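You operate a simulated robot arm through the tools that you are given. There is no shell and no other tool.

You run a simulated robot arm. Do the job below in one go: nothing can be reset, and whatever is moved stays where it is left.

## Task
Put things in order on the front of the steel table. At the end: the teal probe stands where the orange corner bumper stood; the white roller from the front of the steel table stands on top of the green coupling; the grey valve block from the front of the steel table stands on top of the silver steel grate; the orange corner bumper stands where the grey valve block stood; whatever was shut is shut again. Leave all else as you found it, and nothing knocked over.

Only the result counts: the job must be done as asked and must still hold three seconds after the hand-in. Knocking over, shifting, dropping, spilling or breaking anything else fails it.

## Robot
A 7-joint arm with a two-finger parallel gripper, fixed in place. Base frame: the origin is at the foot of the arm, x ahead of it, y to its left, z up; the work surface is at about z = 0. Readings come in mm, degrees, newtons and seconds.
With the tool pointing down near the work surface it reaches from about 220 to 580 mm from the base axis. Its first joint turns from -66.0 to 66.0 degrees. Payload 2.5 kg.
The TCP is the grasp point between the finger pads, 23 mm short of the fingertips. In the tool frame z runs along the fingers and y along their closing line. The gripper opens to 94 mm. The fingers are 38 mm wide and 10 mm thick; the gripper's body (54 by 96 mm) begins 39 mm behind the TCP.
Orientation is that of the tool frame in the base frame, as [roll, pitch, yaw] about the fixed x, y, z axes, in that order (R = Rz(yaw) Ry(pitch) Rx(roll)). With the fingers straight down and closing along the base's y, the tool's x points along the base's -x, its y along +y and its z along -z.

## Interface
- The arm moves only by the tool play_rows. Its argument "moves" is a list of rows, each a list of 3 entries, a list of its own where there are three numbers: the gripper command, from -1 (fully open) to 1 (shut), values between in proportion, then the shift along the base's x, y, z in mm, then the turn, a rotation vector about the base's x, y, z in degrees. In form: [[fingers, [dx, dy, dz], [rx, ry, rz]], ...]. A call has 1 to 20 rows; each row is the pose to reach, as a shift and turn from the pose commanded when the call began. Rows are played at 5 a second. More than 50 mm and 8.6 degrees between two rows, or a gripper value outside its range, and nothing of the call is played. A pose out of reach is approached as far as the arm can. The call stops where the force on the tool passes 40 N (or 10 N more than at its start, if that is more) or the arm is blocked; 0.2 s more then pass. The fingers move at their own pace (about 108 mm/s each) and stop on an object; they squeeze with about 40 N. The grip force told is the motor's: it shows also when the fingers shut on nothing. Time passes only in rows, and 0.2 s behind the last, so rows that repeat a pose let the fingers close. The reply holds the time, the measured pose of the TCP, the force on the tool along the base axes, the opening and the grip force, in the units named above and with some noise, with the torque about the TCP (base axes, N m) and any sound that the robot's microphone picked up, and new pictures: "pictures" is both (left out), scene, wrist or none.
- Cameras (640 x 400 px; columns grow to the right, rows downward): "scene" is fixed at [137.6, -440.6, 521.7]; the picture's right is [0.50, -0.87, 0.00], its down [-0.67, -0.39, -0.63] and it looks along [0.54, 0.31, -0.78] (base axes); focal length 238 px, centre (320, 200). "wrist" rides on the gripper at [86, 16, -74] in the tool frame; the picture's right is [-0.18, 0.98, 0.00], its down [-0.58, -0.11, -0.81] and it looks along [-0.79, -0.15, 0.59] (tool axes); focal length 243 px, centre (320, 200). There is no depth. A picture from a camera that has moved, and an enlarged one, comes with that camera's place and axes in the base frame and with its lens.
- close_up(camera, box): a new picture of the part [left, top, right, bottom] of that camera's present view, enlarged. It takes no simulated time.
- finish_job(): hands the job in; it is judged then, once.

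Nothing tells you positions but the pictures and the camera data. Unless the task says otherwise, let go and move clear before handing in.

The tools are called after ">>>" as name(argument=value, ...) on one line, values as JSON. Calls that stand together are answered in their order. play_rows: Moves the arm, as the interface text tells. Its arguments: {"type":"object","properties":{"moves":{"type":"array"},"pictures":{"type":"string","enum":["both","scene","wrist","none"]}},"required":["moves"]} The other tools are called the same way: close_up (camera, box) takes an enlarged picture of a part of a camera's view; finish_job () hands the job in.

At the start:

```text
t: 0.0
position: [356.9, -139.4, 240.9]
orientation: [-180.0, 0.0, 180.0]
ft_force: [0.6, 1.0, 0.4]
wrist_torque: [0.02, -0.03, 0.01]
gripper_width: 94.0
grasp_force: 0.0
```

scene: 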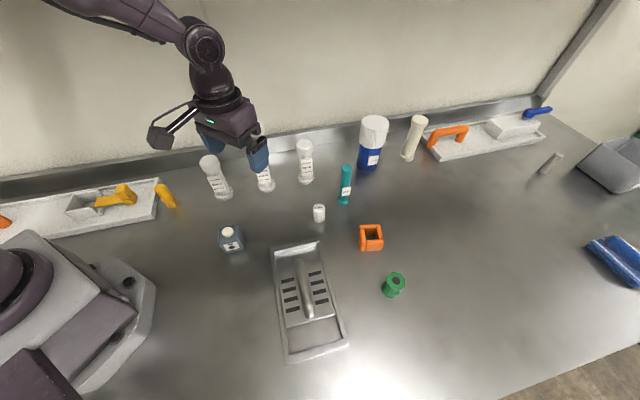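
wrist: 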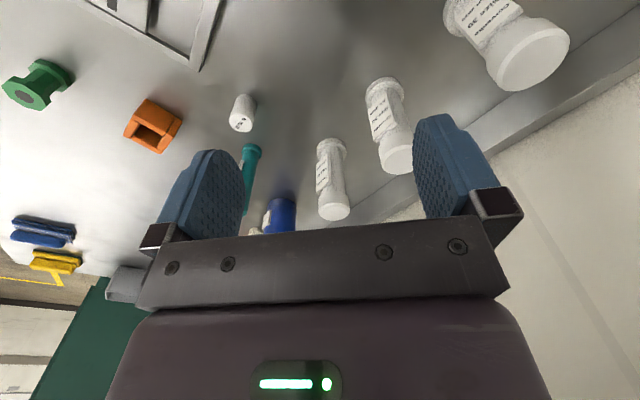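

I see a steel table with a tray-like grate, an orange block, a green coupling, a teal upright item, a small white cylinder and a grey block, plus bottles along the back. I'll take close-ups first to identify everything before I move.

>>> close_up(camera="scene", box=[190, 130, 350, 230])

>>> close_up(camera="scene", box=[200, 200, 360, 300])

>>> close_up(camera="scene", box=[300, 200, 460, 300])

>>> close_up(camera="scene", box=[300, 110, 460, 210])

>>> close_up(camera="scene", box=[400, 90, 640, 240])

>>> close_up(camera="scene", box=[0, 150, 240, 300])

>>> close_up(camera="scene", box=[240, 230, 400, 370])

>>> close_up(camera="wrist", box=[0, 0, 320, 200])

```text
4.00 times, centred on (270, 180) of scene
camera zoom: at [137.6, -440.6, 521.7], right [0.5, -0.87, 0.0], down [-0.67, -0.39, -0.63], along [0.54, 0.31, -0.78], focal length 950 px, centre (520, 280)
```

zoom: 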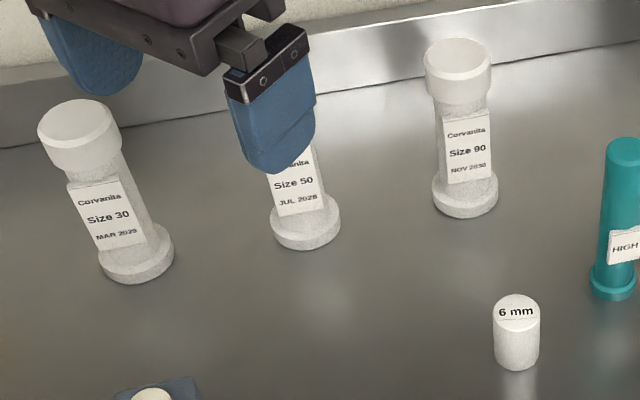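

```text
4.00 times, centred on (280, 250) of scene
camera zoom: at [137.6, -440.6, 521.7], right [0.5, -0.87, 0.0], down [-0.67, -0.39, -0.63], along [0.54, 0.31, -0.78], focal length 950 px, centre (480, 0)
```

zoom: 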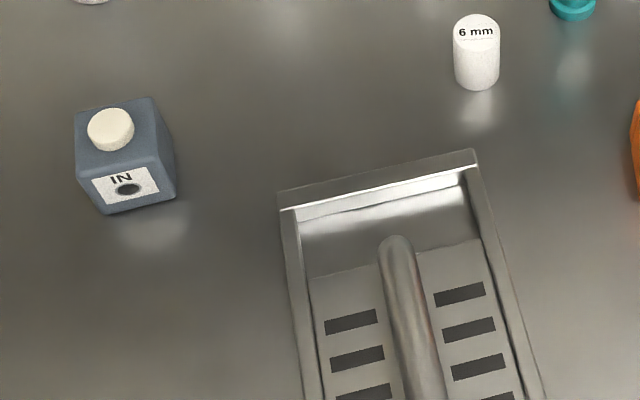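

```text
4.00 times, centred on (380, 250) of scene
camera zoom: at [137.6, -440.6, 521.7], right [0.5, -0.87, 0.0], down [-0.67, -0.39, -0.63], along [0.54, 0.31, -0.78], focal length 950 px, centre (80, 0)
```

zoom: 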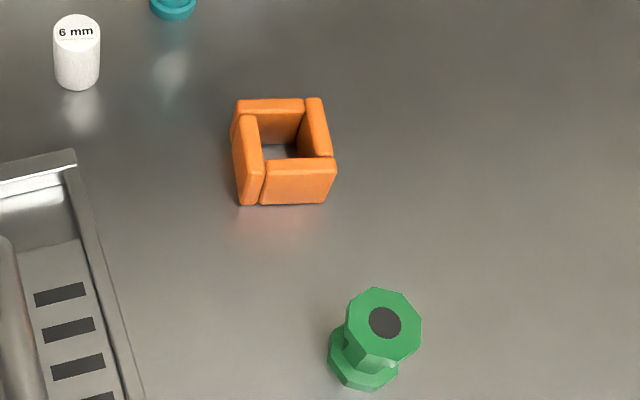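

```text
4.00 times, centred on (380, 160) of scene
camera zoom: at [137.6, -440.6, 521.7], right [0.5, -0.87, 0.0], down [-0.67, -0.39, -0.63], along [0.54, 0.31, -0.78], focal length 950 px, centre (80, 360)
```

zoom: 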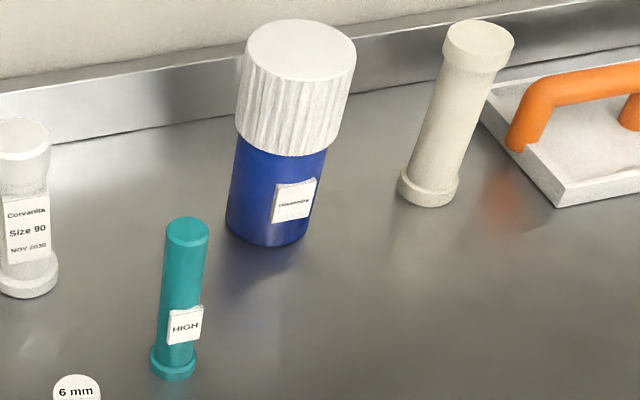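

```text
2.67 times, centred on (520, 165) of scene
camera zoom: at [137.6, -440.6, 521.7], right [0.5, -0.87, 0.0], down [-0.67, -0.39, -0.63], along [0.54, 0.31, -0.78], focal length 633 px, centre (-213, 293)
```

zoom: 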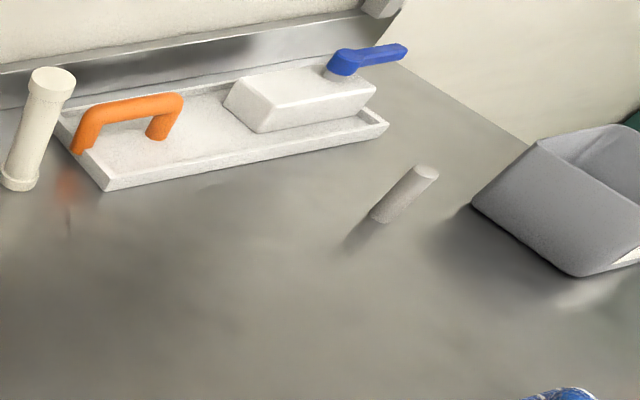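

```text
2.67 times, centred on (120, 225) of scene
camera zoom: at [137.6, -440.6, 521.7], right [0.5, -0.87, 0.0], down [-0.67, -0.39, -0.63], along [0.54, 0.31, -0.78], focal length 633 px, centre (853, 133)
```

zoom: 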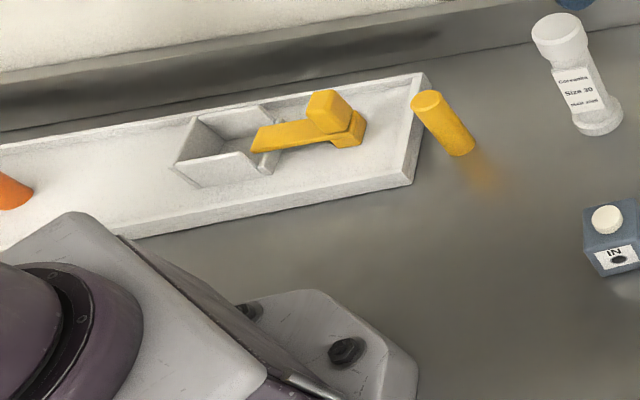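

```text
2.86 times, centred on (320, 300) of scene
camera zoom: at [137.6, -440.6, 521.7], right [0.5, -0.87, 0.0], down [-0.67, -0.39, -0.63], along [0.54, 0.31, -0.78], focal length 678 px, centre (320, -86)
```

zoom: 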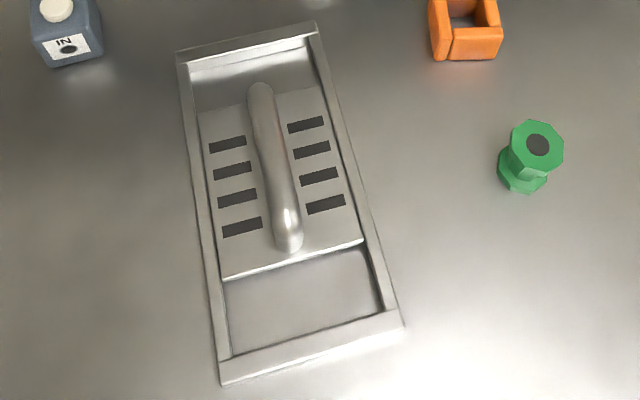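

```text
2.00 times, centred on (160, 100) of wrist
camera zoom: at [271.4, -124.0, 314.7], right [0.18, 0.98, 0.0], down [0.58, -0.11, 0.81], along [0.79, -0.15, -0.59], focal length 485 px, centre (640, 400)
```

zoom: 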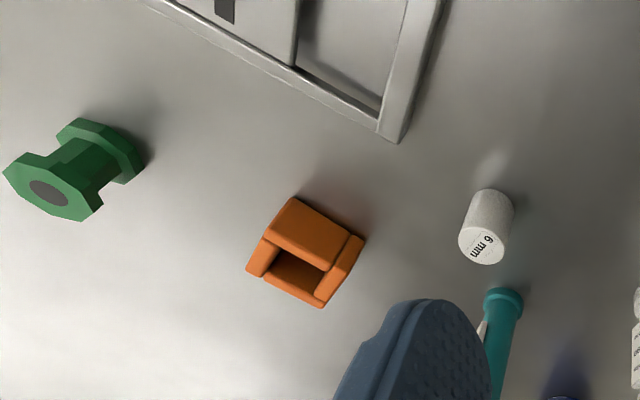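

The front items are: the slotted grate in its tray, the green coupling, the orange bumper, the teal "HIGH" probe, the white "6 mm" roller and the grey "IN" valve block. Next I'll swing the wrist camera towards the grate for a second view and to check heights.

>>> play_rows(moves=[[-1, [-24, -14, 5], [0, 0, -7.3]], [-1, [-48, -27, 10], [0, 0, -14.6]], [-1, [-72, -40, 15], [0, 0, -21.9]], [-1, [-96, -54, 20], [0, 0, -29.2]], [-1, [-120, -67, 20], [0, 0, -36.5]], [-1, [-144, -80, 20], [0, 0, -43.8]], [-1, [-168, -94, 20], [0, 0, -51]]], pictures="both")

```text
t: 1.6
position: [189.1, -231.9, 259.1]
orientation: [-179.9, -0.1, 128.8]
ft_force: [-0.3, 0.2, 0.4]
wrist_torque: [0.0, -0.01, 0.0]
gripper_width: 94.2
grasp_force: 0.0
camera wrist: at [148.4, -155.9, 334.7], right [0.88, 0.47, 0.0], down [0.28, -0.52, 0.81], along [0.38, -0.71, -0.59], focal length 243 px, centre (320, 200)
```

scene: 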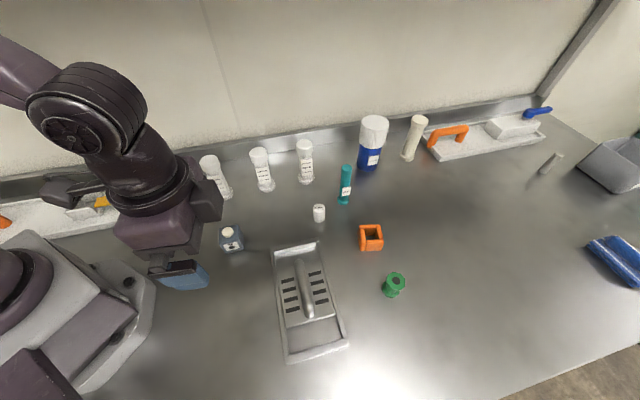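
wrist: 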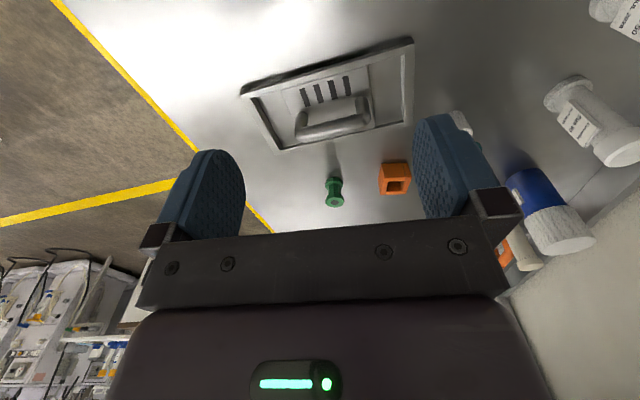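

>>> close_up(camera="wrist", box=[230, 30, 430, 155])

>>> close_up(camera="wrist", box=[300, 140, 430, 221])

>>> close_up(camera="scene", box=[265, 235, 355, 291])

>>> close_up(camera="scene", box=[210, 215, 258, 245])

>>> close_up(camera="scene", box=[347, 215, 395, 245])

>>> close_up(camera="scene", box=[265, 285, 361, 375])

```text
3.20 times, centred on (330, 92) of wrist
camera zoom: at [148.4, -155.9, 334.7], right [0.88, 0.47, 0.0], down [0.28, -0.52, 0.81], along [0.38, -0.71, -0.59], focal length 776 px, centre (288, 544)
```

zoom: 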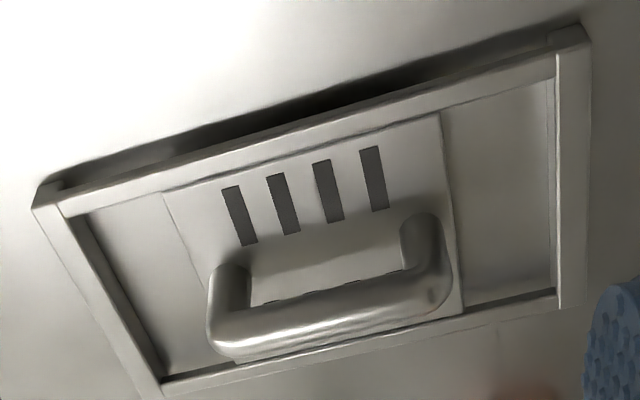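

```text
4.92 times, centred on (365, 180) of wrist
camera zoom: at [148.4, -155.9, 334.7], right [0.88, 0.47, 0.0], down [0.28, -0.52, 0.81], along [0.38, -0.71, -0.59], focal length 1194 px, centre (98, 296)
```

zoom: 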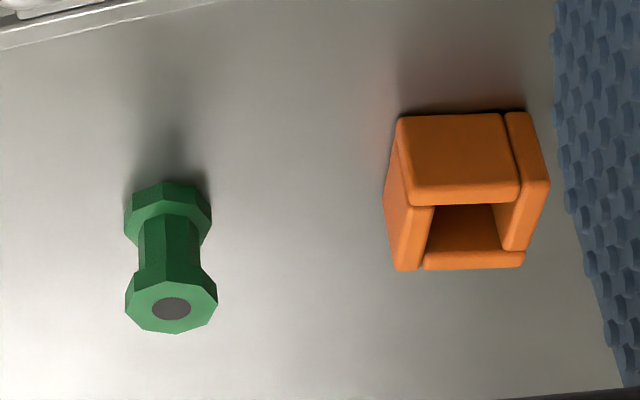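

```text
7.11 times, centred on (310, 263) of scene
camera zoom: at [137.6, -440.6, 521.7], right [0.5, -0.87, 0.0], down [-0.67, -0.39, -0.63], along [0.54, 0.31, -0.78], focal length 1689 px, centre (391, -248)
```

zoom: 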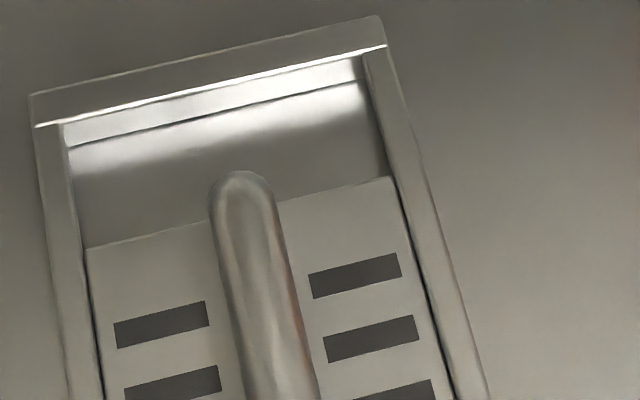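

```text
13.33 times, centred on (234, 230) of scene
camera zoom: at [137.6, -440.6, 521.7], right [0.5, -0.87, 0.0], down [-0.67, -0.39, -0.63], along [0.54, 0.31, -0.78], focal length 3166 px, centre (1467, -200)
```

zoom: 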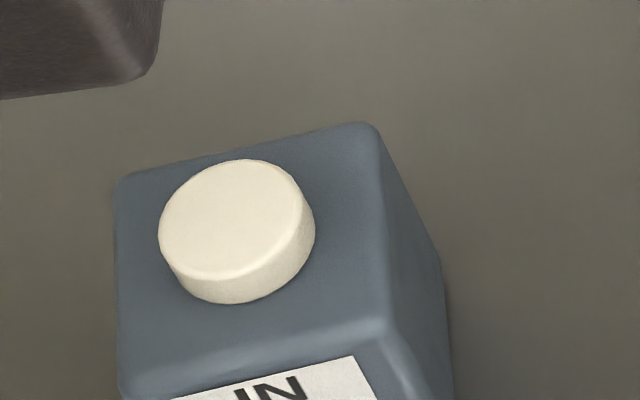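

```text
13.33 times, centred on (371, 230) of scene
camera zoom: at [137.6, -440.6, 521.7], right [0.5, -0.87, 0.0], down [-0.67, -0.39, -0.63], along [0.54, 0.31, -0.78], focal length 3166 px, centre (-360, -200)
```

zoom: 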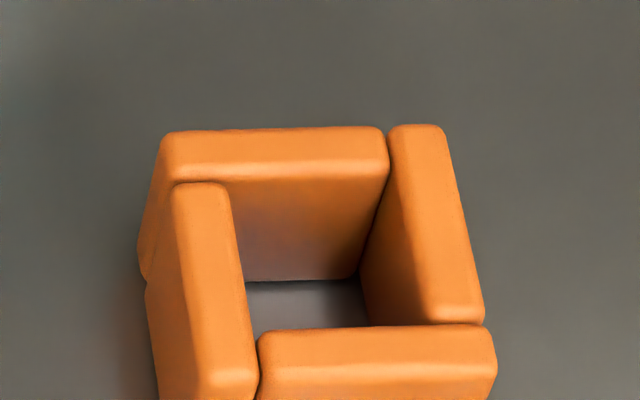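

```text
4.44 times, centred on (313, 330) of scene
camera zoom: at [137.6, -440.6, 521.7], right [0.5, -0.87, 0.0], down [-0.67, -0.39, -0.63], along [0.54, 0.31, -0.78], focal length 1056 px, centre (351, -378)
```

zoom: 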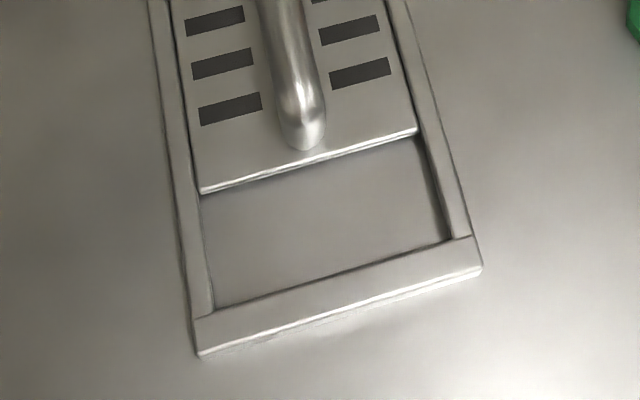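

The grate is a slotted plate with a raised bridge handle, plate top at about z=20, and turned about 45° like its tray. The valve block is a cube of about 44 mm near (277, -116), so I'll hover over it to measure it precisely.

>>> play_rows(moves=[[-1, [15, 20, -15], [0, 0, 1]], [-1, [30, 40, -35], [0, 0, 2]], [-1, [45, 60, -55], [0, 0, 3]], [-1, [60, 80, -75], [0, 0, 4]], [-1, [75, 100, -95], [0, 0, 5]], [-1, [88, 116, -109], [0, 0, 6]], [-1, [88, 116, -109], [0, 0, 6]]], pictures="both")

```text
t: 3.2
position: [276.0, -116.0, 151.0]
orientation: [180.0, 0.0, 135.0]
ft_force: [0.4, 0.2, 0.6]
wrist_torque: [0.01, -0.01, 0.02]
gripper_width: 94.2
grasp_force: 0.0
camera wrist: at [228.6, -44.9, 225.4], right [0.83, 0.56, 0.0], down [0.33, -0.49, 0.81], along [0.46, -0.67, -0.59], focal length 243 px, centre (320, 200)
```

scene: 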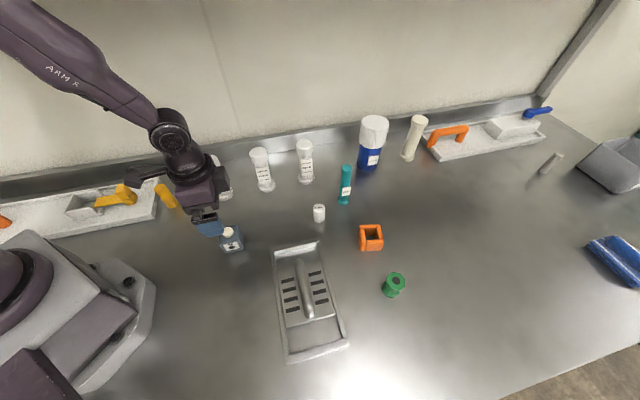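
wrist: 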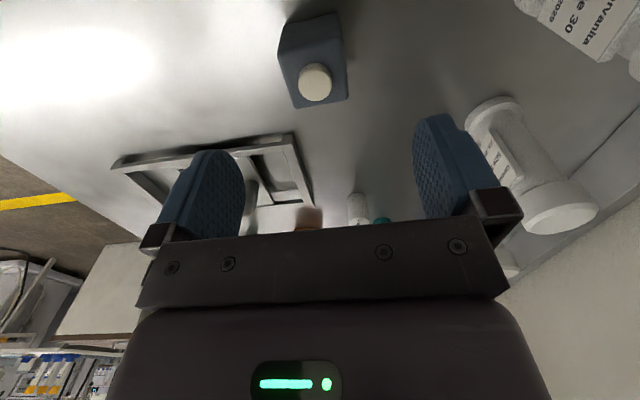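

>>> close_up(camera="wrist", box=[250, 0, 380, 120])

>>> close_up(camera="scene", box=[350, 210, 400, 260])

```text
3.33 times, centred on (315, 60) of wrist
camera zoom: at [228.6, -44.9, 225.4], right [0.83, 0.56, 0.0], down [0.33, -0.49, 0.81], along [0.46, -0.67, -0.59], focal length 809 px, centre (337, 667)
```

zoom: 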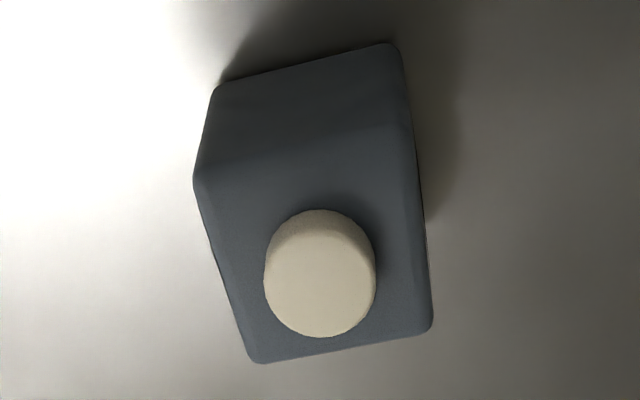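

```text
8.00 times, centred on (375, 235) of scene
camera zoom: at [137.6, -440.6, 521.7], right [0.5, -0.87, 0.0], down [-0.67, -0.39, -0.63], along [0.54, 0.31, -0.78], focal length 1900 px, centre (-120, -80)
```

zoom: 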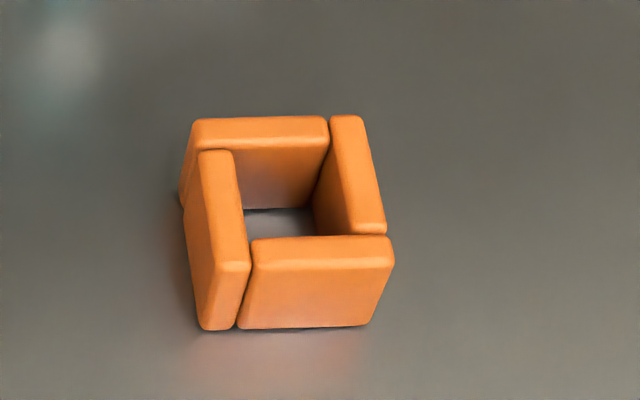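

The block measures about 43×43×50 mm, centred near (276.5, -121) and turned 45°, which matches the present yaw. Next I'll descend straight down around it, staying open.

>>> play_rows(moves=[[-1, [0, -3.5, -25], [0, 0, 0]], [-1, [0, -3.5, -50], [0, 0, 0]], [-1, [0, -3.5, -75], [0, 0, 0]], [-1, [0, -3.5, -95], [0, 0, 0]], [-1, [0, -3.5, -110], [0, 0, 0]], [-1, [0, -3.5, -124], [0, 0, 0]], [-1, [0, -3.5, -124], [0, 0, 0]]], pictures="both")

```text
t: 4.8
position: [277.4, -121.0, 25.6]
orientation: [-179.9, 0.0, 135.0]
ft_force: [-0.6, 0.0, 0.3]
wrist_torque: [-0.03, 0.01, -0.02]
gripper_width: 94.1
grasp_force: 0.0
camera wrist: at [228.6, -48.9, 101.3], right [0.83, 0.56, 0.0], down [0.33, -0.49, 0.81], along [0.46, -0.67, -0.59], focal length 243 px, centre (320, 200)
```

scene: 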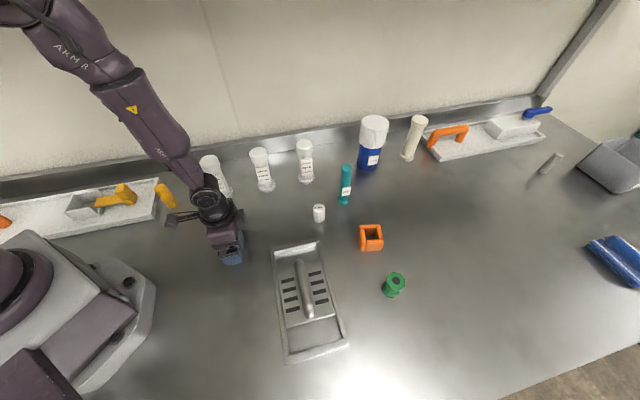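
wrist: 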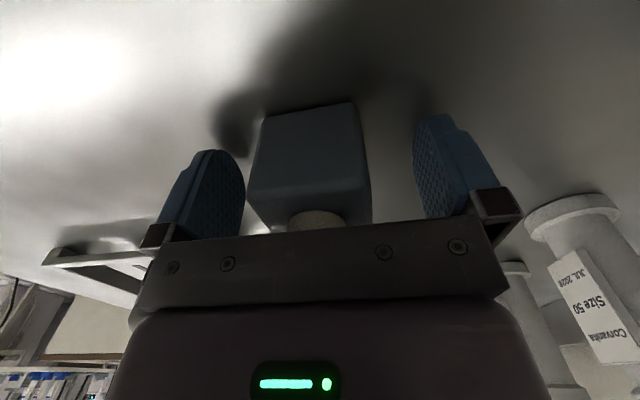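

The block sits centred between the pads. I'll close the fingers on it now.

>>> play_rows(moves=[[0.2, [0, 0, 0], [0, 0, 0]], [1, [0, 0, 0], [0, 0, 0]], [1, [0, 0, 0], [0, 0, 0]], [1, [0, 0, 0], [0, 0, 0]], [1, [0, 0, 0], [0, 0, 0]]], pictures="wrist")

```text
t: 6.0
position: [278.1, -120.5, 26.9]
orientation: [-180.0, 0.0, 135.1]
ft_force: [-0.9, 0.3, 0.0]
wrist_torque: [0.03, 0.0, -0.03]
gripper_width: 45.7
grasp_force: 39.7
camera wrist: at [228.6, -48.9, 101.6], right [0.83, 0.56, 0.0], down [0.33, -0.49, 0.81], along [0.46, -0.67, -0.59], focal length 243 px, centre (320, 200)
```

wrist: 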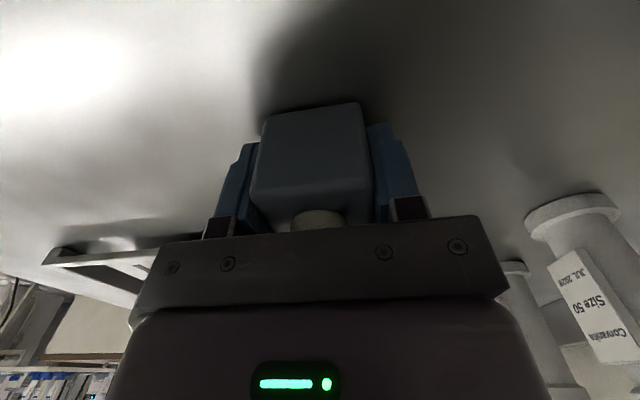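

The grip is firm at 45.7 mm. Next I'll lift and carry the block to a hover above the near side of the grate, beside the handle.

>>> play_rows(moves=[[1, [0, 0, 12], [0, 0, 0]], [1, [0, 0, 35], [0, 0, 0]], [1, [0, 0, 60], [0, 0, 0]], [1, [0, 0, 85], [0, 0, 0]], [1, [-3, -15, 97], [0, 0, 0]], [1, [-9, -40, 97], [0, 0, 0]], [1, [-15, -68, 97], [0, 0, -0.5]], [1, [-21, -96, 97], [0, 0, -0.5]], [1, [-27, -124, 97], [0, 0, -0.5]], [1, [-33, -150, 97], [0, 0, -0.5]], [1, [-38, -172, 97], [0, 0, -0.5]], [1, [-41, -185, 97], [0, 0, -0.5]], [1, [-41, -185, 97], [0, 0, -0.5]]], pictures="both")

```text
t: 8.8
position: [236.6, -307.2, 124.1]
orientation: [180.0, 0.0, 134.5]
ft_force: [0.3, 0.3, -1.5]
wrist_torque: [0.03, 0.0, -0.01]
gripper_width: 46.0
grasp_force: 40.6
camera wrist: at [187.9, -233.9, 198.9], right [0.83, 0.56, 0.0], down [0.33, -0.49, 0.81], along [0.45, -0.67, -0.59], focal length 243 px, centre (320, 200)
```

scene: 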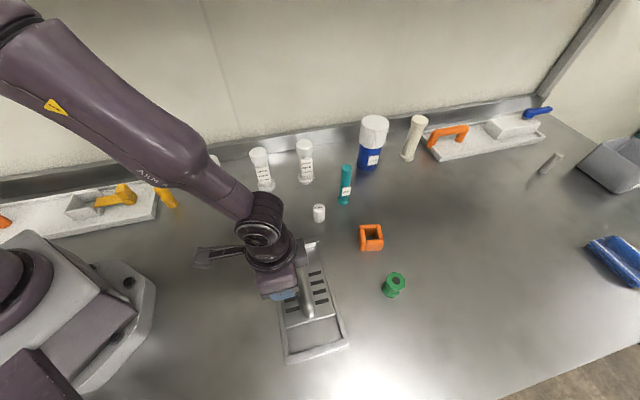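
wrist: 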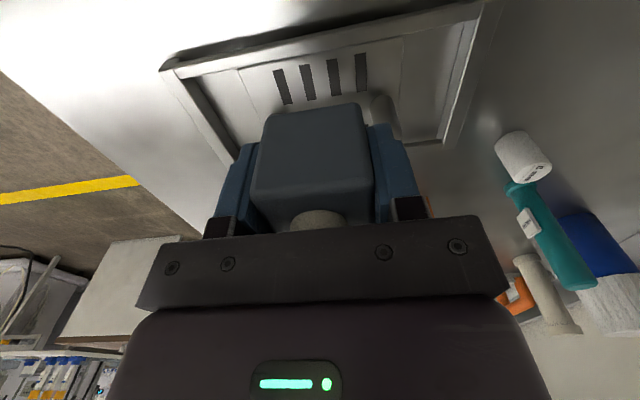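

>>> close_up(camera="wrist", box=[150, 0, 490, 160])

>>> close_up(camera="scene", box=[240, 220, 370, 370])

>>> close_up(camera="wrist", box=[470, 110, 600, 200])

```text
1.88 times, centred on (320, 80) of wrist
camera zoom: at [187.9, -233.9, 198.9], right [0.83, 0.56, 0.0], down [0.33, -0.49, 0.81], along [0.45, -0.67, -0.59], focal length 457 px, centre (320, 426)
```

zoom: 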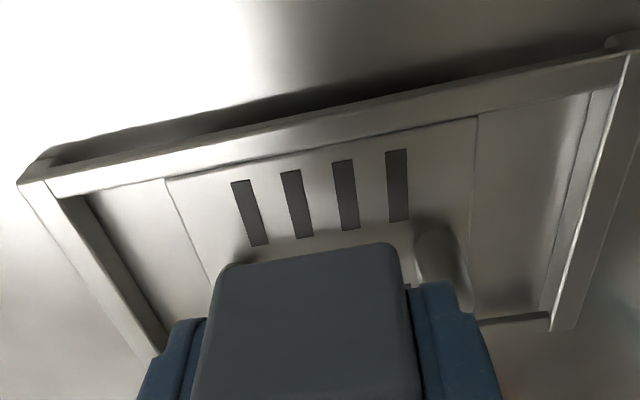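

```text
2.67 times, centred on (305, 295) of scene
camera zoom: at [137.6, -440.6, 521.7], right [0.5, -0.87, 0.0], down [-0.67, -0.39, -0.63], along [0.54, 0.31, -0.78], focal length 633 px, centre (360, -53)
```

zoom: 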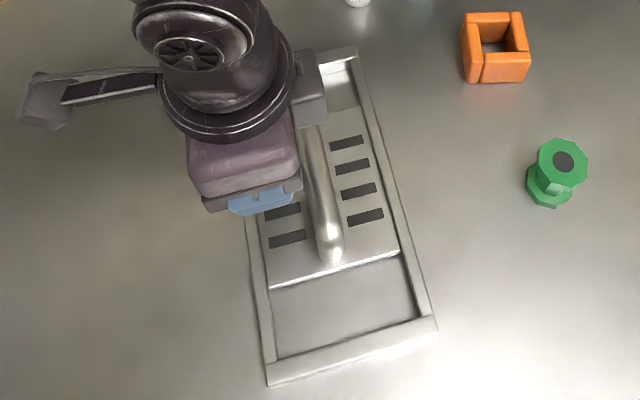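

```text
4.44 times, centred on (535, 155) of wrist
camera zoom: at [187.9, -233.9, 198.9], right [0.83, 0.56, 0.0], down [0.33, -0.49, 0.81], along [0.45, -0.67, -0.59], focal length 1078 px, centre (-636, 400)
```

zoom: 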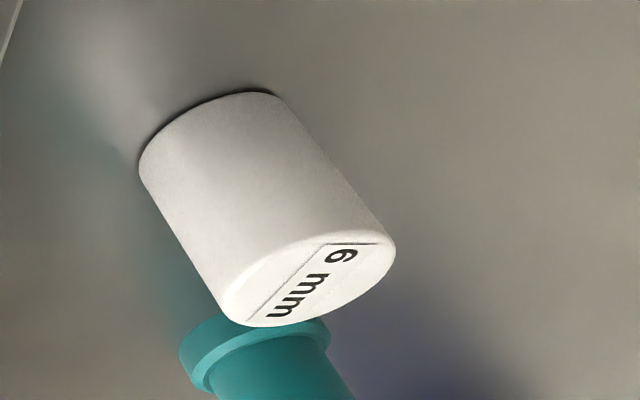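

The block hovers beside the handle, with about 3 mm to spare on the handle side, and the plate and rim look level at z≈20. I'll lower it until it's nearly touching.

>>> play_rows(moves=[[1, [0, 0, -20], [0, 0, 0]], [1, [0, 0, -40], [0, 0, 0]], [1, [0, 0, -55], [0, 0, 0]], [1, [0, 0, -65], [0, 0, 0]], [1, [0, 0, -71], [0, 0, 0]], [1, [0, 0, -74], [0, 0, 0]], [1, [0, 0, -74], [0, 0, 0]]], pictures="both")

>>> close_up(camera="wrist", box=[150, 0, 490, 160])

```text
t: 10.4
position: [235.5, -305.9, 50.2]
orientation: [-180.0, 0.0, 134.6]
ft_force: [0.0, 0.1, -1.4]
wrist_torque: [-0.03, 0.01, -0.01]
gripper_width: 45.8
grasp_force: 39.8
camera wrist: at [188.0, -233.7, 124.7], right [0.83, 0.56, 0.0], down [0.33, -0.49, 0.81], along [0.45, -0.67, -0.59], focal length 243 px, centre (320, 200)
```

scene: 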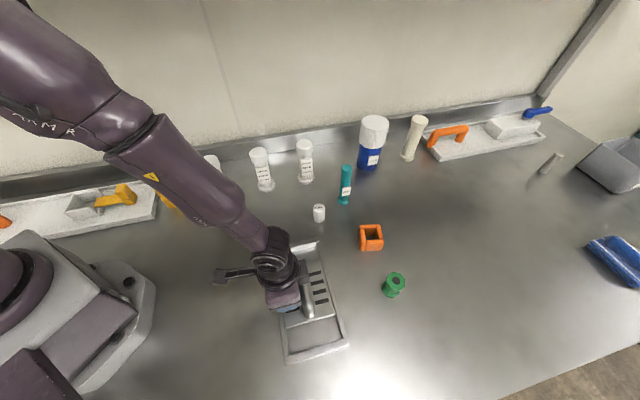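
wrist: 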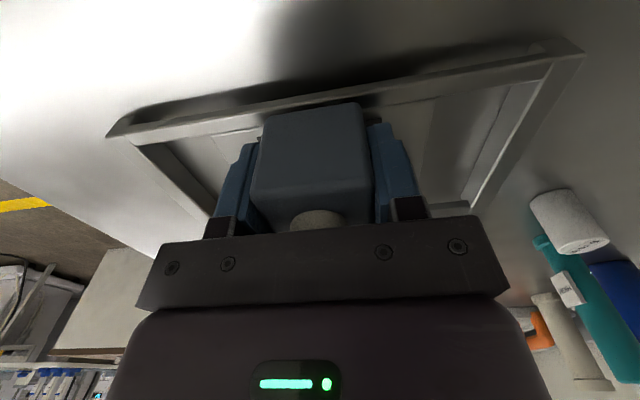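

```text
1.88 times, centred on (320, 80) of wrist
camera zoom: at [188.0, -233.7, 124.7], right [0.83, 0.56, 0.0], down [0.33, -0.49, 0.81], along [0.45, -0.67, -0.59], focal length 457 px, centre (320, 426)
```

zoom: 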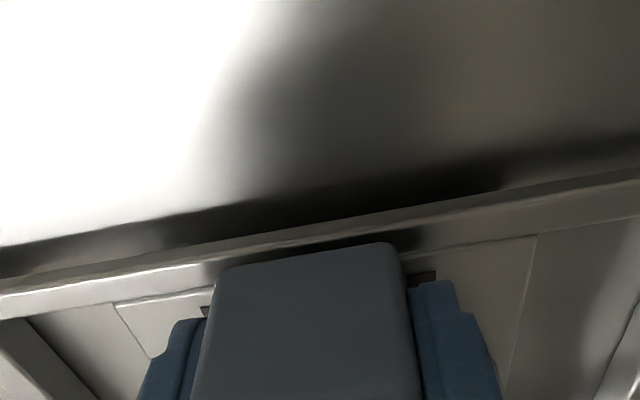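

The block is about 3 mm above the plate. I'll lower the last few millimetres while watching the force.

>>> play_rows(moves=[[1, [0, 0, -1], [0, 0, 0]], [1, [0, 0, -2], [0, 0, 0]], [1, [0, 0, -2.5], [0, 0, 0]]], pictures="none")

```text
t: 11.2
position: [235.6, -305.5, 47.9]
orientation: [-180.0, -0.1, 134.5]
ft_force: [-0.4, 0.6, -1.4]
wrist_torque: [-0.04, -0.04, 0.02]
gripper_width: 45.9
grasp_force: 40.8
```

>>> play_rows(moves=[[1, [0, 0, -0.7], [0, 0, 0]], [1, [0, 0, -1.4], [0, 0, 0]], [1, [0, 0, -1.4], [0, 0, 0]]], pictures="wrist")

```text
t: 12.0
position: [236.4, -307.0, 46.2]
orientation: [180.0, 0.0, 134.5]
ft_force: [0.2, 0.0, -1.7]
wrist_torque: [0.02, 0.03, 0.03]
gripper_width: 45.7
grasp_force: 39.9
camera wrist: at [187.8, -233.8, 121.0], right [0.83, 0.56, 0.0], down [0.33, -0.49, 0.81], along [0.45, -0.67, -0.59], focal length 243 px, centre (320, 200)
```

wrist: 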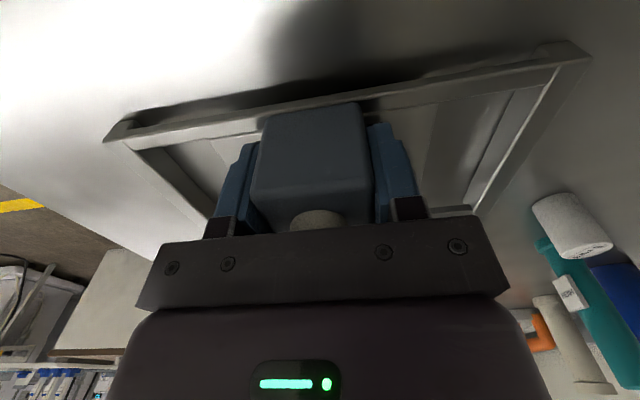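

>>> play_rows(moves=[[1, [0, 0, -0.7], [0, 0, 0]], [1, [0, 0, -1.2], [0, 0, 0]], [1, [0, 0, -1.2], [0, 0, 0]]], pictures="none")

```text
t: 12.8
position: [237.2, -305.6, 44.9]
orientation: [179.9, 0.0, 134.5]
ft_force: [-0.6, -0.7, -2.0]
wrist_torque: [0.03, -0.02, -0.02]
gripper_width: 45.6
grasp_force: 40.4
```

>>> play_rows(moves=[[1, [0, 0, -0.6], [0, 0, 0]], [1, [0, 0, -1.2], [0, 0, 0]], [1, [0, 0, -1.2], [0, 0, 0]]], pictures="none")

```text
t: 13.6
position: [236.9, -305.4, 45.5]
orientation: [-180.0, 0.2, 134.5]
ft_force: [-5.0, 6.0, 31.6]
wrist_torque: [0.6, 0.56, -0.02]
gripper_width: 45.6
grasp_force: 39.9
```

Contact came at a commanded z of about 45, and the torque shows it's on the near side of the block, where it overlaps the rim. The rim must therefore sit slightly higher than the plate, so I'll lift a little and look closely.

>>> play_rows(moves=[[1, [0, 0, 2], [0, 0, 0]], [1, [0, 0, 5], [0, 0, 0]], [1, [0, 0, 5], [0, 0, 0]]], pictures="none")

>>> close_up(camera="wrist", box=[190, 100, 260, 144])

>>> close_up(camera="wrist", box=[350, 60, 480, 141])

>>> close_up(camera="wrist", box=[420, 30, 590, 210])

>>> close_up(camera="scene", box=[270, 300, 350, 350])

>>> close_up(camera="scene", box=[310, 295, 350, 320])

>>> close_up(camera="scene", box=[270, 315, 310, 340])

```text
t: 14.4
position: [235.0, -304.8, 47.7]
orientation: [180.0, 0.0, 134.5]
ft_force: [0.2, 1.0, -1.2]
wrist_torque: [-0.03, 0.04, -0.02]
gripper_width: 45.7
grasp_force: 39.7
```

```text
9.09 times, centred on (225, 122) of wrist
camera zoom: at [187.8, -233.3, 122.9], right [0.83, 0.56, 0.0], down [0.33, -0.49, 0.81], along [0.45, -0.67, -0.59], focal length 2206 px, centre (1184, 909)
```

zoom: 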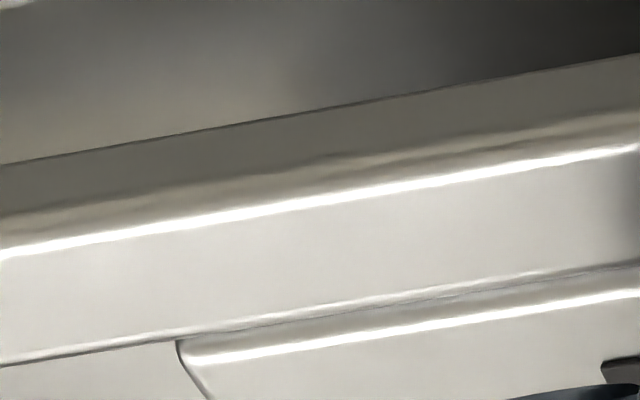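

```text
4.92 times, centred on (415, 100) of wrist
camera zoom: at [187.8, -233.3, 122.9], right [0.83, 0.56, 0.0], down [0.33, -0.49, 0.81], along [0.45, -0.67, -0.59], focal length 1194 px, centre (-148, 690)
```

zoom: 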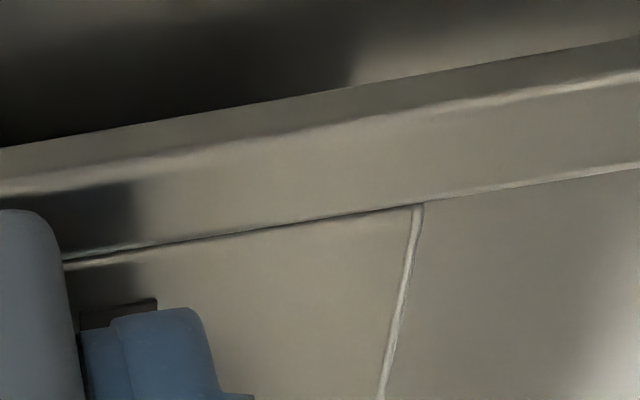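

```text
2.22 times, centred on (505, 120) of wrist
camera zoom: at [187.8, -233.3, 122.9], right [0.83, 0.56, 0.0], down [0.33, -0.49, 0.81], along [0.45, -0.67, -0.59], focal length 539 px, centre (-91, 378)
```

zoom: 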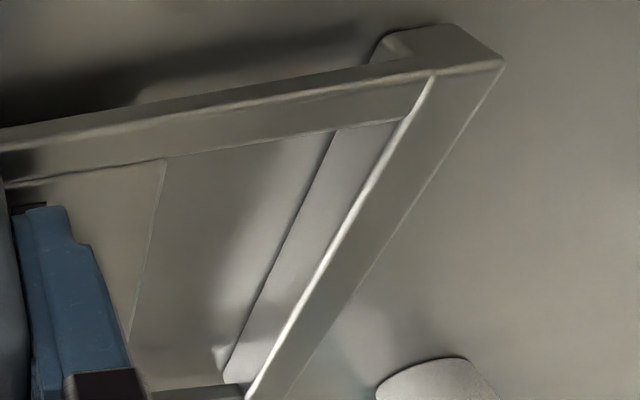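

```text
8.00 times, centred on (310, 325) of scene
camera zoom: at [137.6, -440.6, 521.7], right [0.5, -0.87, 0.0], down [-0.67, -0.39, -0.63], along [0.54, 0.31, -0.78], focal length 1900 px, centre (400, -800)
```

zoom: 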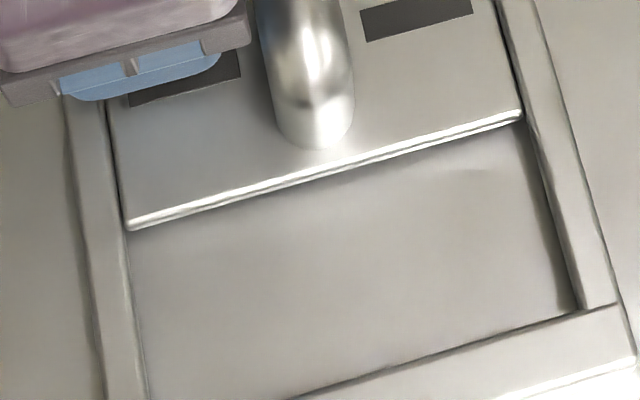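

```text
16.00 times, centred on (330, 308) of scene
camera zoom: at [137.6, -440.6, 521.7], right [0.5, -0.87, 0.0], down [-0.67, -0.39, -0.63], along [0.54, 0.31, -0.78], focal length 3800 px, centre (160, -1520)
```

zoom: 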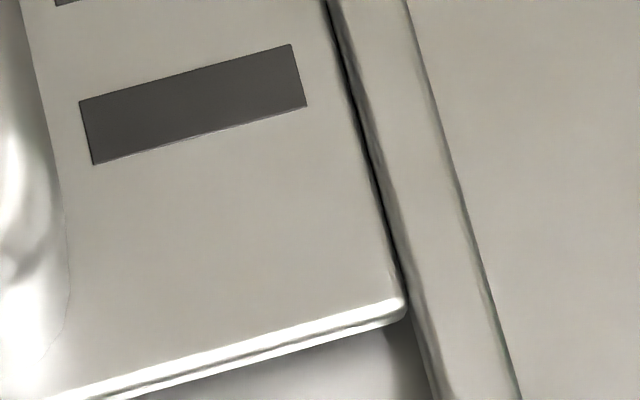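

```text
16.00 times, centred on (290, 328) of scene
camera zoom: at [137.6, -440.6, 521.7], right [0.5, -0.87, 0.0], down [-0.67, -0.39, -0.63], along [0.54, 0.31, -0.78], focal length 3800 px, centre (800, -1840)
```

zoom: 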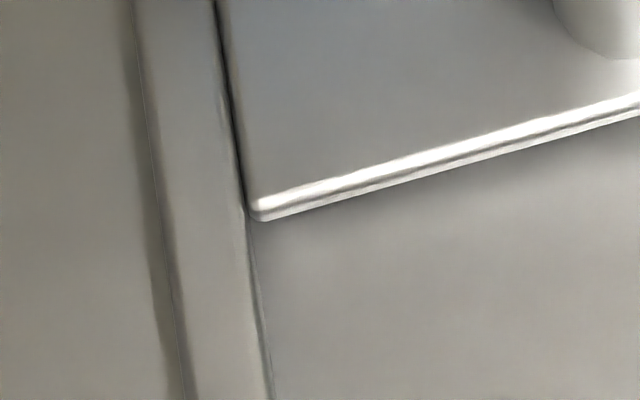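

Close up, the plate's edge looks flush with the rim, so the off-centre reading was most likely just first-edge contact. I'll lower back to light contact, then check.

>>> play_rows(moves=[[1, [0, 0, -2], [0, 0, 0]], [1, [0, 0, -3.5], [0, 0, 0]], [1, [0, 0, -4.4], [0, 0, 0]], [1, [0, 0, -4.4], [0, 0, 0]]], pictures="none")

```text
t: 15.4
position: [235.4, -305.9, 44.2]
orientation: [179.9, 0.0, 134.5]
ft_force: [-3.1, 2.3, 11.1]
wrist_torque: [0.2, 0.2, 0.02]
gripper_width: 45.8
grasp_force: 39.7
```

There's light contact at 11 N. I'll open the fingers gently.

>>> play_rows(moves=[[0.0, [0, 0, 0], [0, 0, 0]], [-0.1, [0, 0, 0], [0, 0, 0]], [-0.25, [0, 0, 0], [0, 0, 0]], [-0.4, [0, 0, 0], [0, 0, 0]]], pictures="both")

>>> close_up(camera="wrist", box=[200, 80, 440, 230])

```text
t: 16.4
position: [235.5, -304.9, 44.3]
orientation: [180.0, 0.1, 134.5]
ft_force: [-0.1, -0.2, 0.2]
wrist_torque: [0.02, -0.03, -0.01]
gripper_width: 65.9
grasp_force: 0.1
camera wrist: at [188.0, -233.6, 118.9], right [0.83, 0.56, 0.0], down [0.33, -0.49, 0.81], along [0.45, -0.67, -0.59], focal length 243 px, centre (320, 200)
```

scene: 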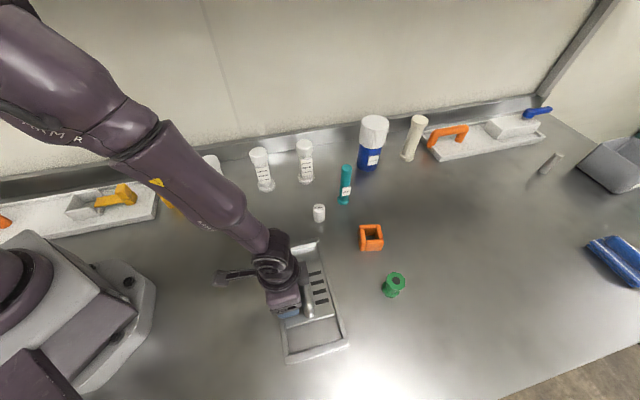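
wrist: 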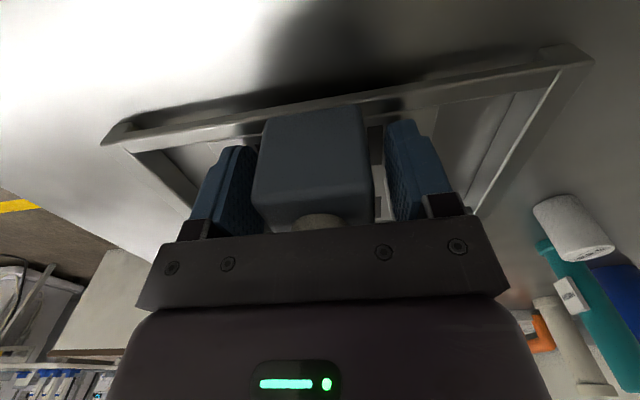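

```text
2.67 times, centred on (320, 155) of wrist
camera zoom: at [188.0, -233.6, 118.9], right [0.83, 0.56, 0.0], down [0.33, -0.49, 0.81], along [0.45, -0.67, -0.59], focal length 647 px, centre (320, 320)
```

zoom: 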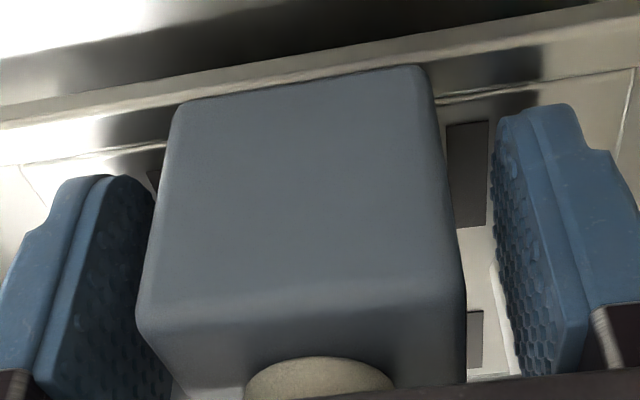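

The block stands on its own. I'll rise straight up and check it.

>>> play_rows(moves=[[-0.4, [0, 0, 15], [0, 0, 0]], [-0.4, [0, 0, 40], [0, 0, 0]], [-0.4, [0, 0, 70], [0, 0, 0]], [-0.6, [0, 0, 100], [0, 0, 0]], [-1, [-10, 15, 130], [0, 0, 0]], [-1, [-20, 40, 150], [0, 0, 0]], [-1, [-20, 40, 150], [0, 0, 0]]], pictures="both")

>>> close_up(camera="wrist", box=[180, 20, 420, 170])

>>> close_up(camera="scene", box=[250, 230, 370, 370])

```text
t: 18.0
position: [216.0, -264.9, 194.4]
orientation: [-180.0, -0.1, 134.5]
ft_force: [0.4, 0.5, -0.1]
wrist_torque: [-0.06, 0.04, 0.01]
gripper_width: 94.2
grasp_force: 0.1
camera wrist: at [168.0, -193.5, 268.9], right [0.83, 0.56, 0.0], down [0.33, -0.49, 0.81], along [0.45, -0.67, -0.59], focal length 243 px, centre (320, 200)
```

scene: 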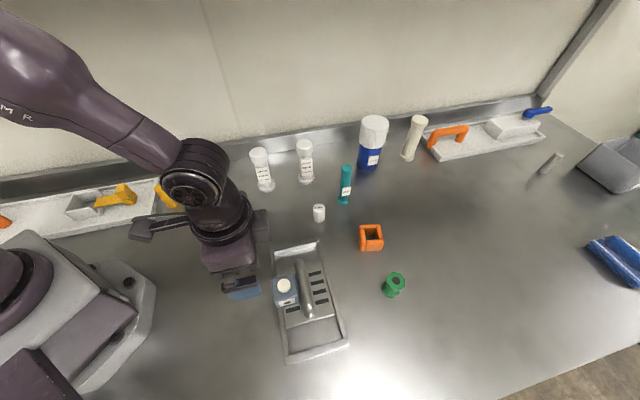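
wrist: 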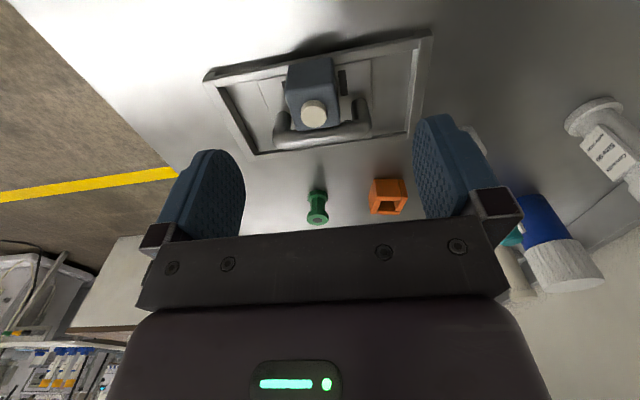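

```text
2.67 times, centred on (300, 95) of wrist
camera zoom: at [168.0, -193.5, 268.9], right [0.83, 0.56, 0.0], down [0.33, -0.49, 0.81], along [0.45, -0.67, -0.59], focal length 647 px, centre (373, 480)
```

zoom: 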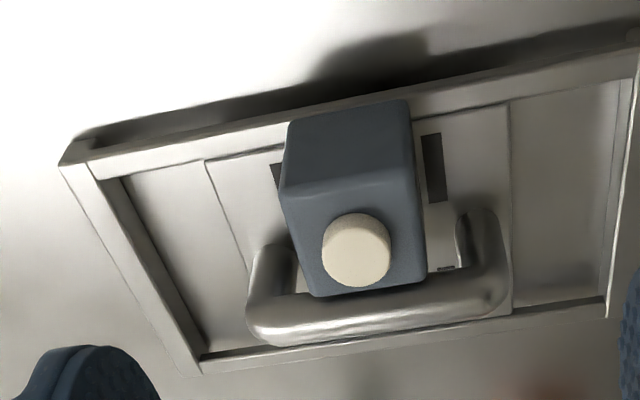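

```text
2.86 times, centred on (310, 300) of scene
camera zoom: at [137.6, -440.6, 521.7], right [0.5, -0.87, 0.0], down [-0.67, -0.39, -0.63], along [0.54, 0.31, -0.78], focal length 678 px, centre (349, -86)
```

zoom: 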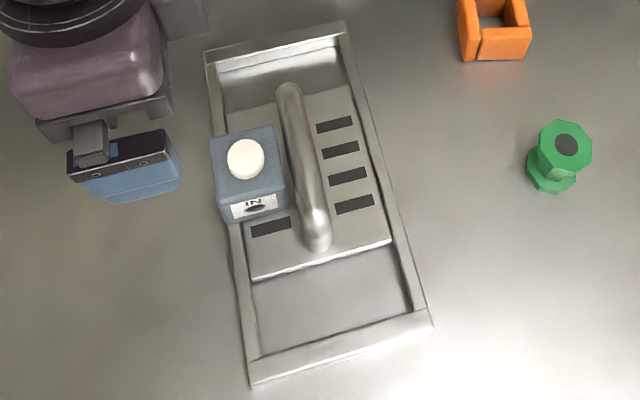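

The block stands on the grate beside the handle, and the grate hasn't moved. Next is the orange bumper near (447, -402), turned about 30°, so I'll approach it for a closer look.

>>> play_rows(moves=[[-1, [26, -12, -3], [0, 0, -2]], [-1, [51, -24, -8], [0, 0, -4]], [-1, [77, -36, -13], [0, 0, -6]], [-1, [102, -47, -20], [0, 0, -8]], [-1, [128, -59, -28], [0, 0, -10]], [-1, [153, -71, -36], [0, 0, -12]], [-1, [179, -83, -45], [0, 0, -14]], [-1, [204, -94, -55], [0, 0, -14]], [-1, [204, -94, -55], [0, 0, -14]]], pictures="both")

>>> close_up(camera="wrist", box=[240, 40, 420, 160])

```text
t: 20.0
position: [420.3, -358.0, 139.5]
orientation: [180.0, 0.1, 120.3]
ft_force: [-0.9, 0.9, -0.4]
wrist_torque: [0.02, -0.01, 0.0]
gripper_width: 94.3
grasp_force: 0.0
camera wrist: at [391.4, -277.7, 214.0], right [0.94, 0.34, 0.0], down [0.2, -0.56, 0.81], along [0.27, -0.76, -0.59], focal length 243 px, centre (320, 200)
```

scene: 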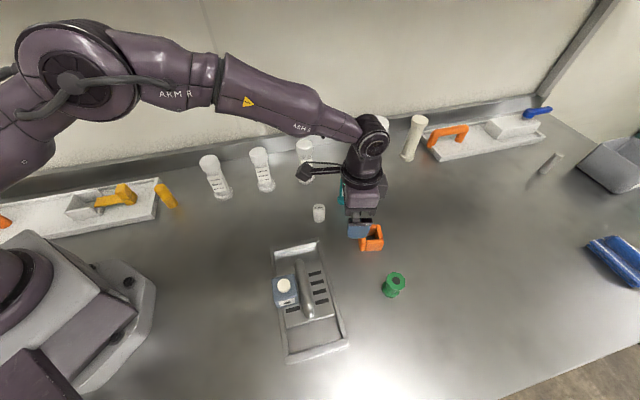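
wrist: 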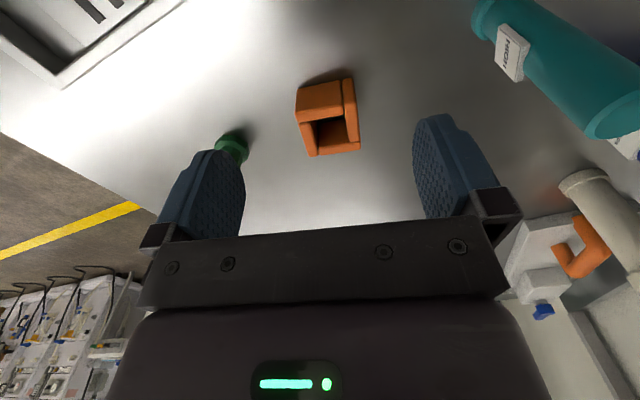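

```text
3.33 times, centred on (330, 100) of wrist
camera zoom: at [391.4, -277.7, 214.0], right [0.94, 0.34, 0.0], down [0.2, -0.56, 0.81], along [0.27, -0.76, -0.59], focal length 809 px, centre (287, 533)
```

zoom: 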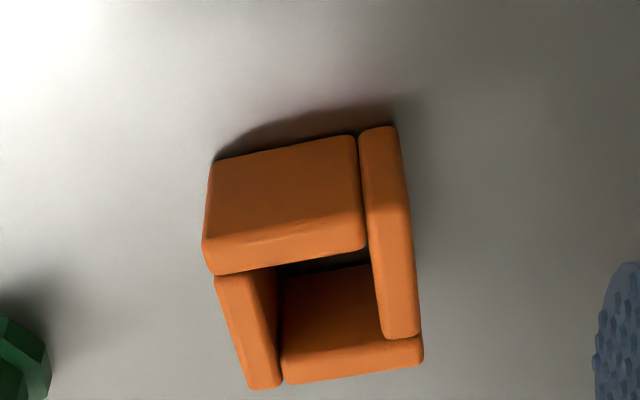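

The bumper is 50 mm square and 38 mm high, centred at (447, -404.5) and turned 30.4°. It's at the edge of straight-down reach, so I'll tilt the tool 15° outward about its closing axis and hover above it.

>>> play_rows(moves=[[-1, [5, -8, 0], [-4.3, -2.53, 0]], [-1, [10, -16, 0], [-8.6, -5.07, 0]], [-1, [16, -26, -5], [-12.92, -7.61, 0]], [-1, [21, -35, -15], [-12.92, -7.61, 0]], [-1, [27, -44.6, -30], [-12.92, -7.61, 0]], [-1, [27, -44.6, -30], [-12.92, -7.61, 0]]], pictures="both")

```text
t: 21.4
position: [446.4, -403.8, 108.5]
orientation: [179.9, 15.1, 120.5]
ft_force: [0.1, 0.1, 0.1]
wrist_torque: [0.02, 0.01, 0.03]
gripper_width: 94.0
grasp_force: 0.1
camera wrist: at [409.7, -308.9, 158.7], right [0.94, 0.35, 0.05], down [0.09, -0.36, 0.93], along [0.34, -0.87, -0.37], focal length 243 px, centre (320, 200)
```

scene: 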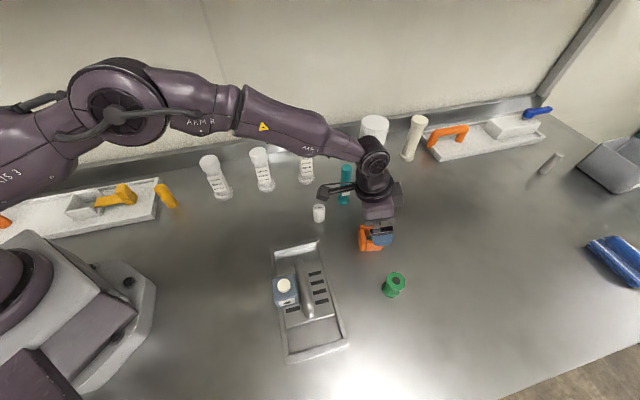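
wrist: 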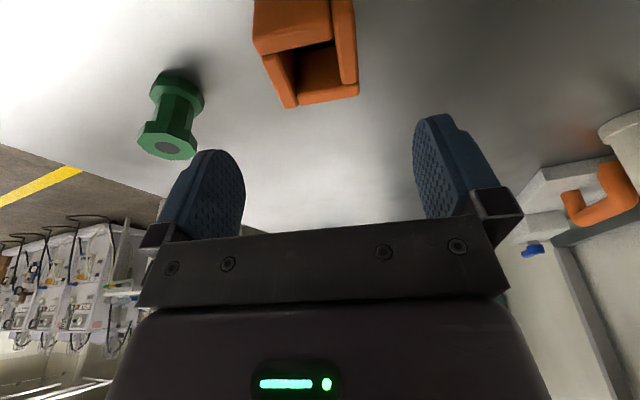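

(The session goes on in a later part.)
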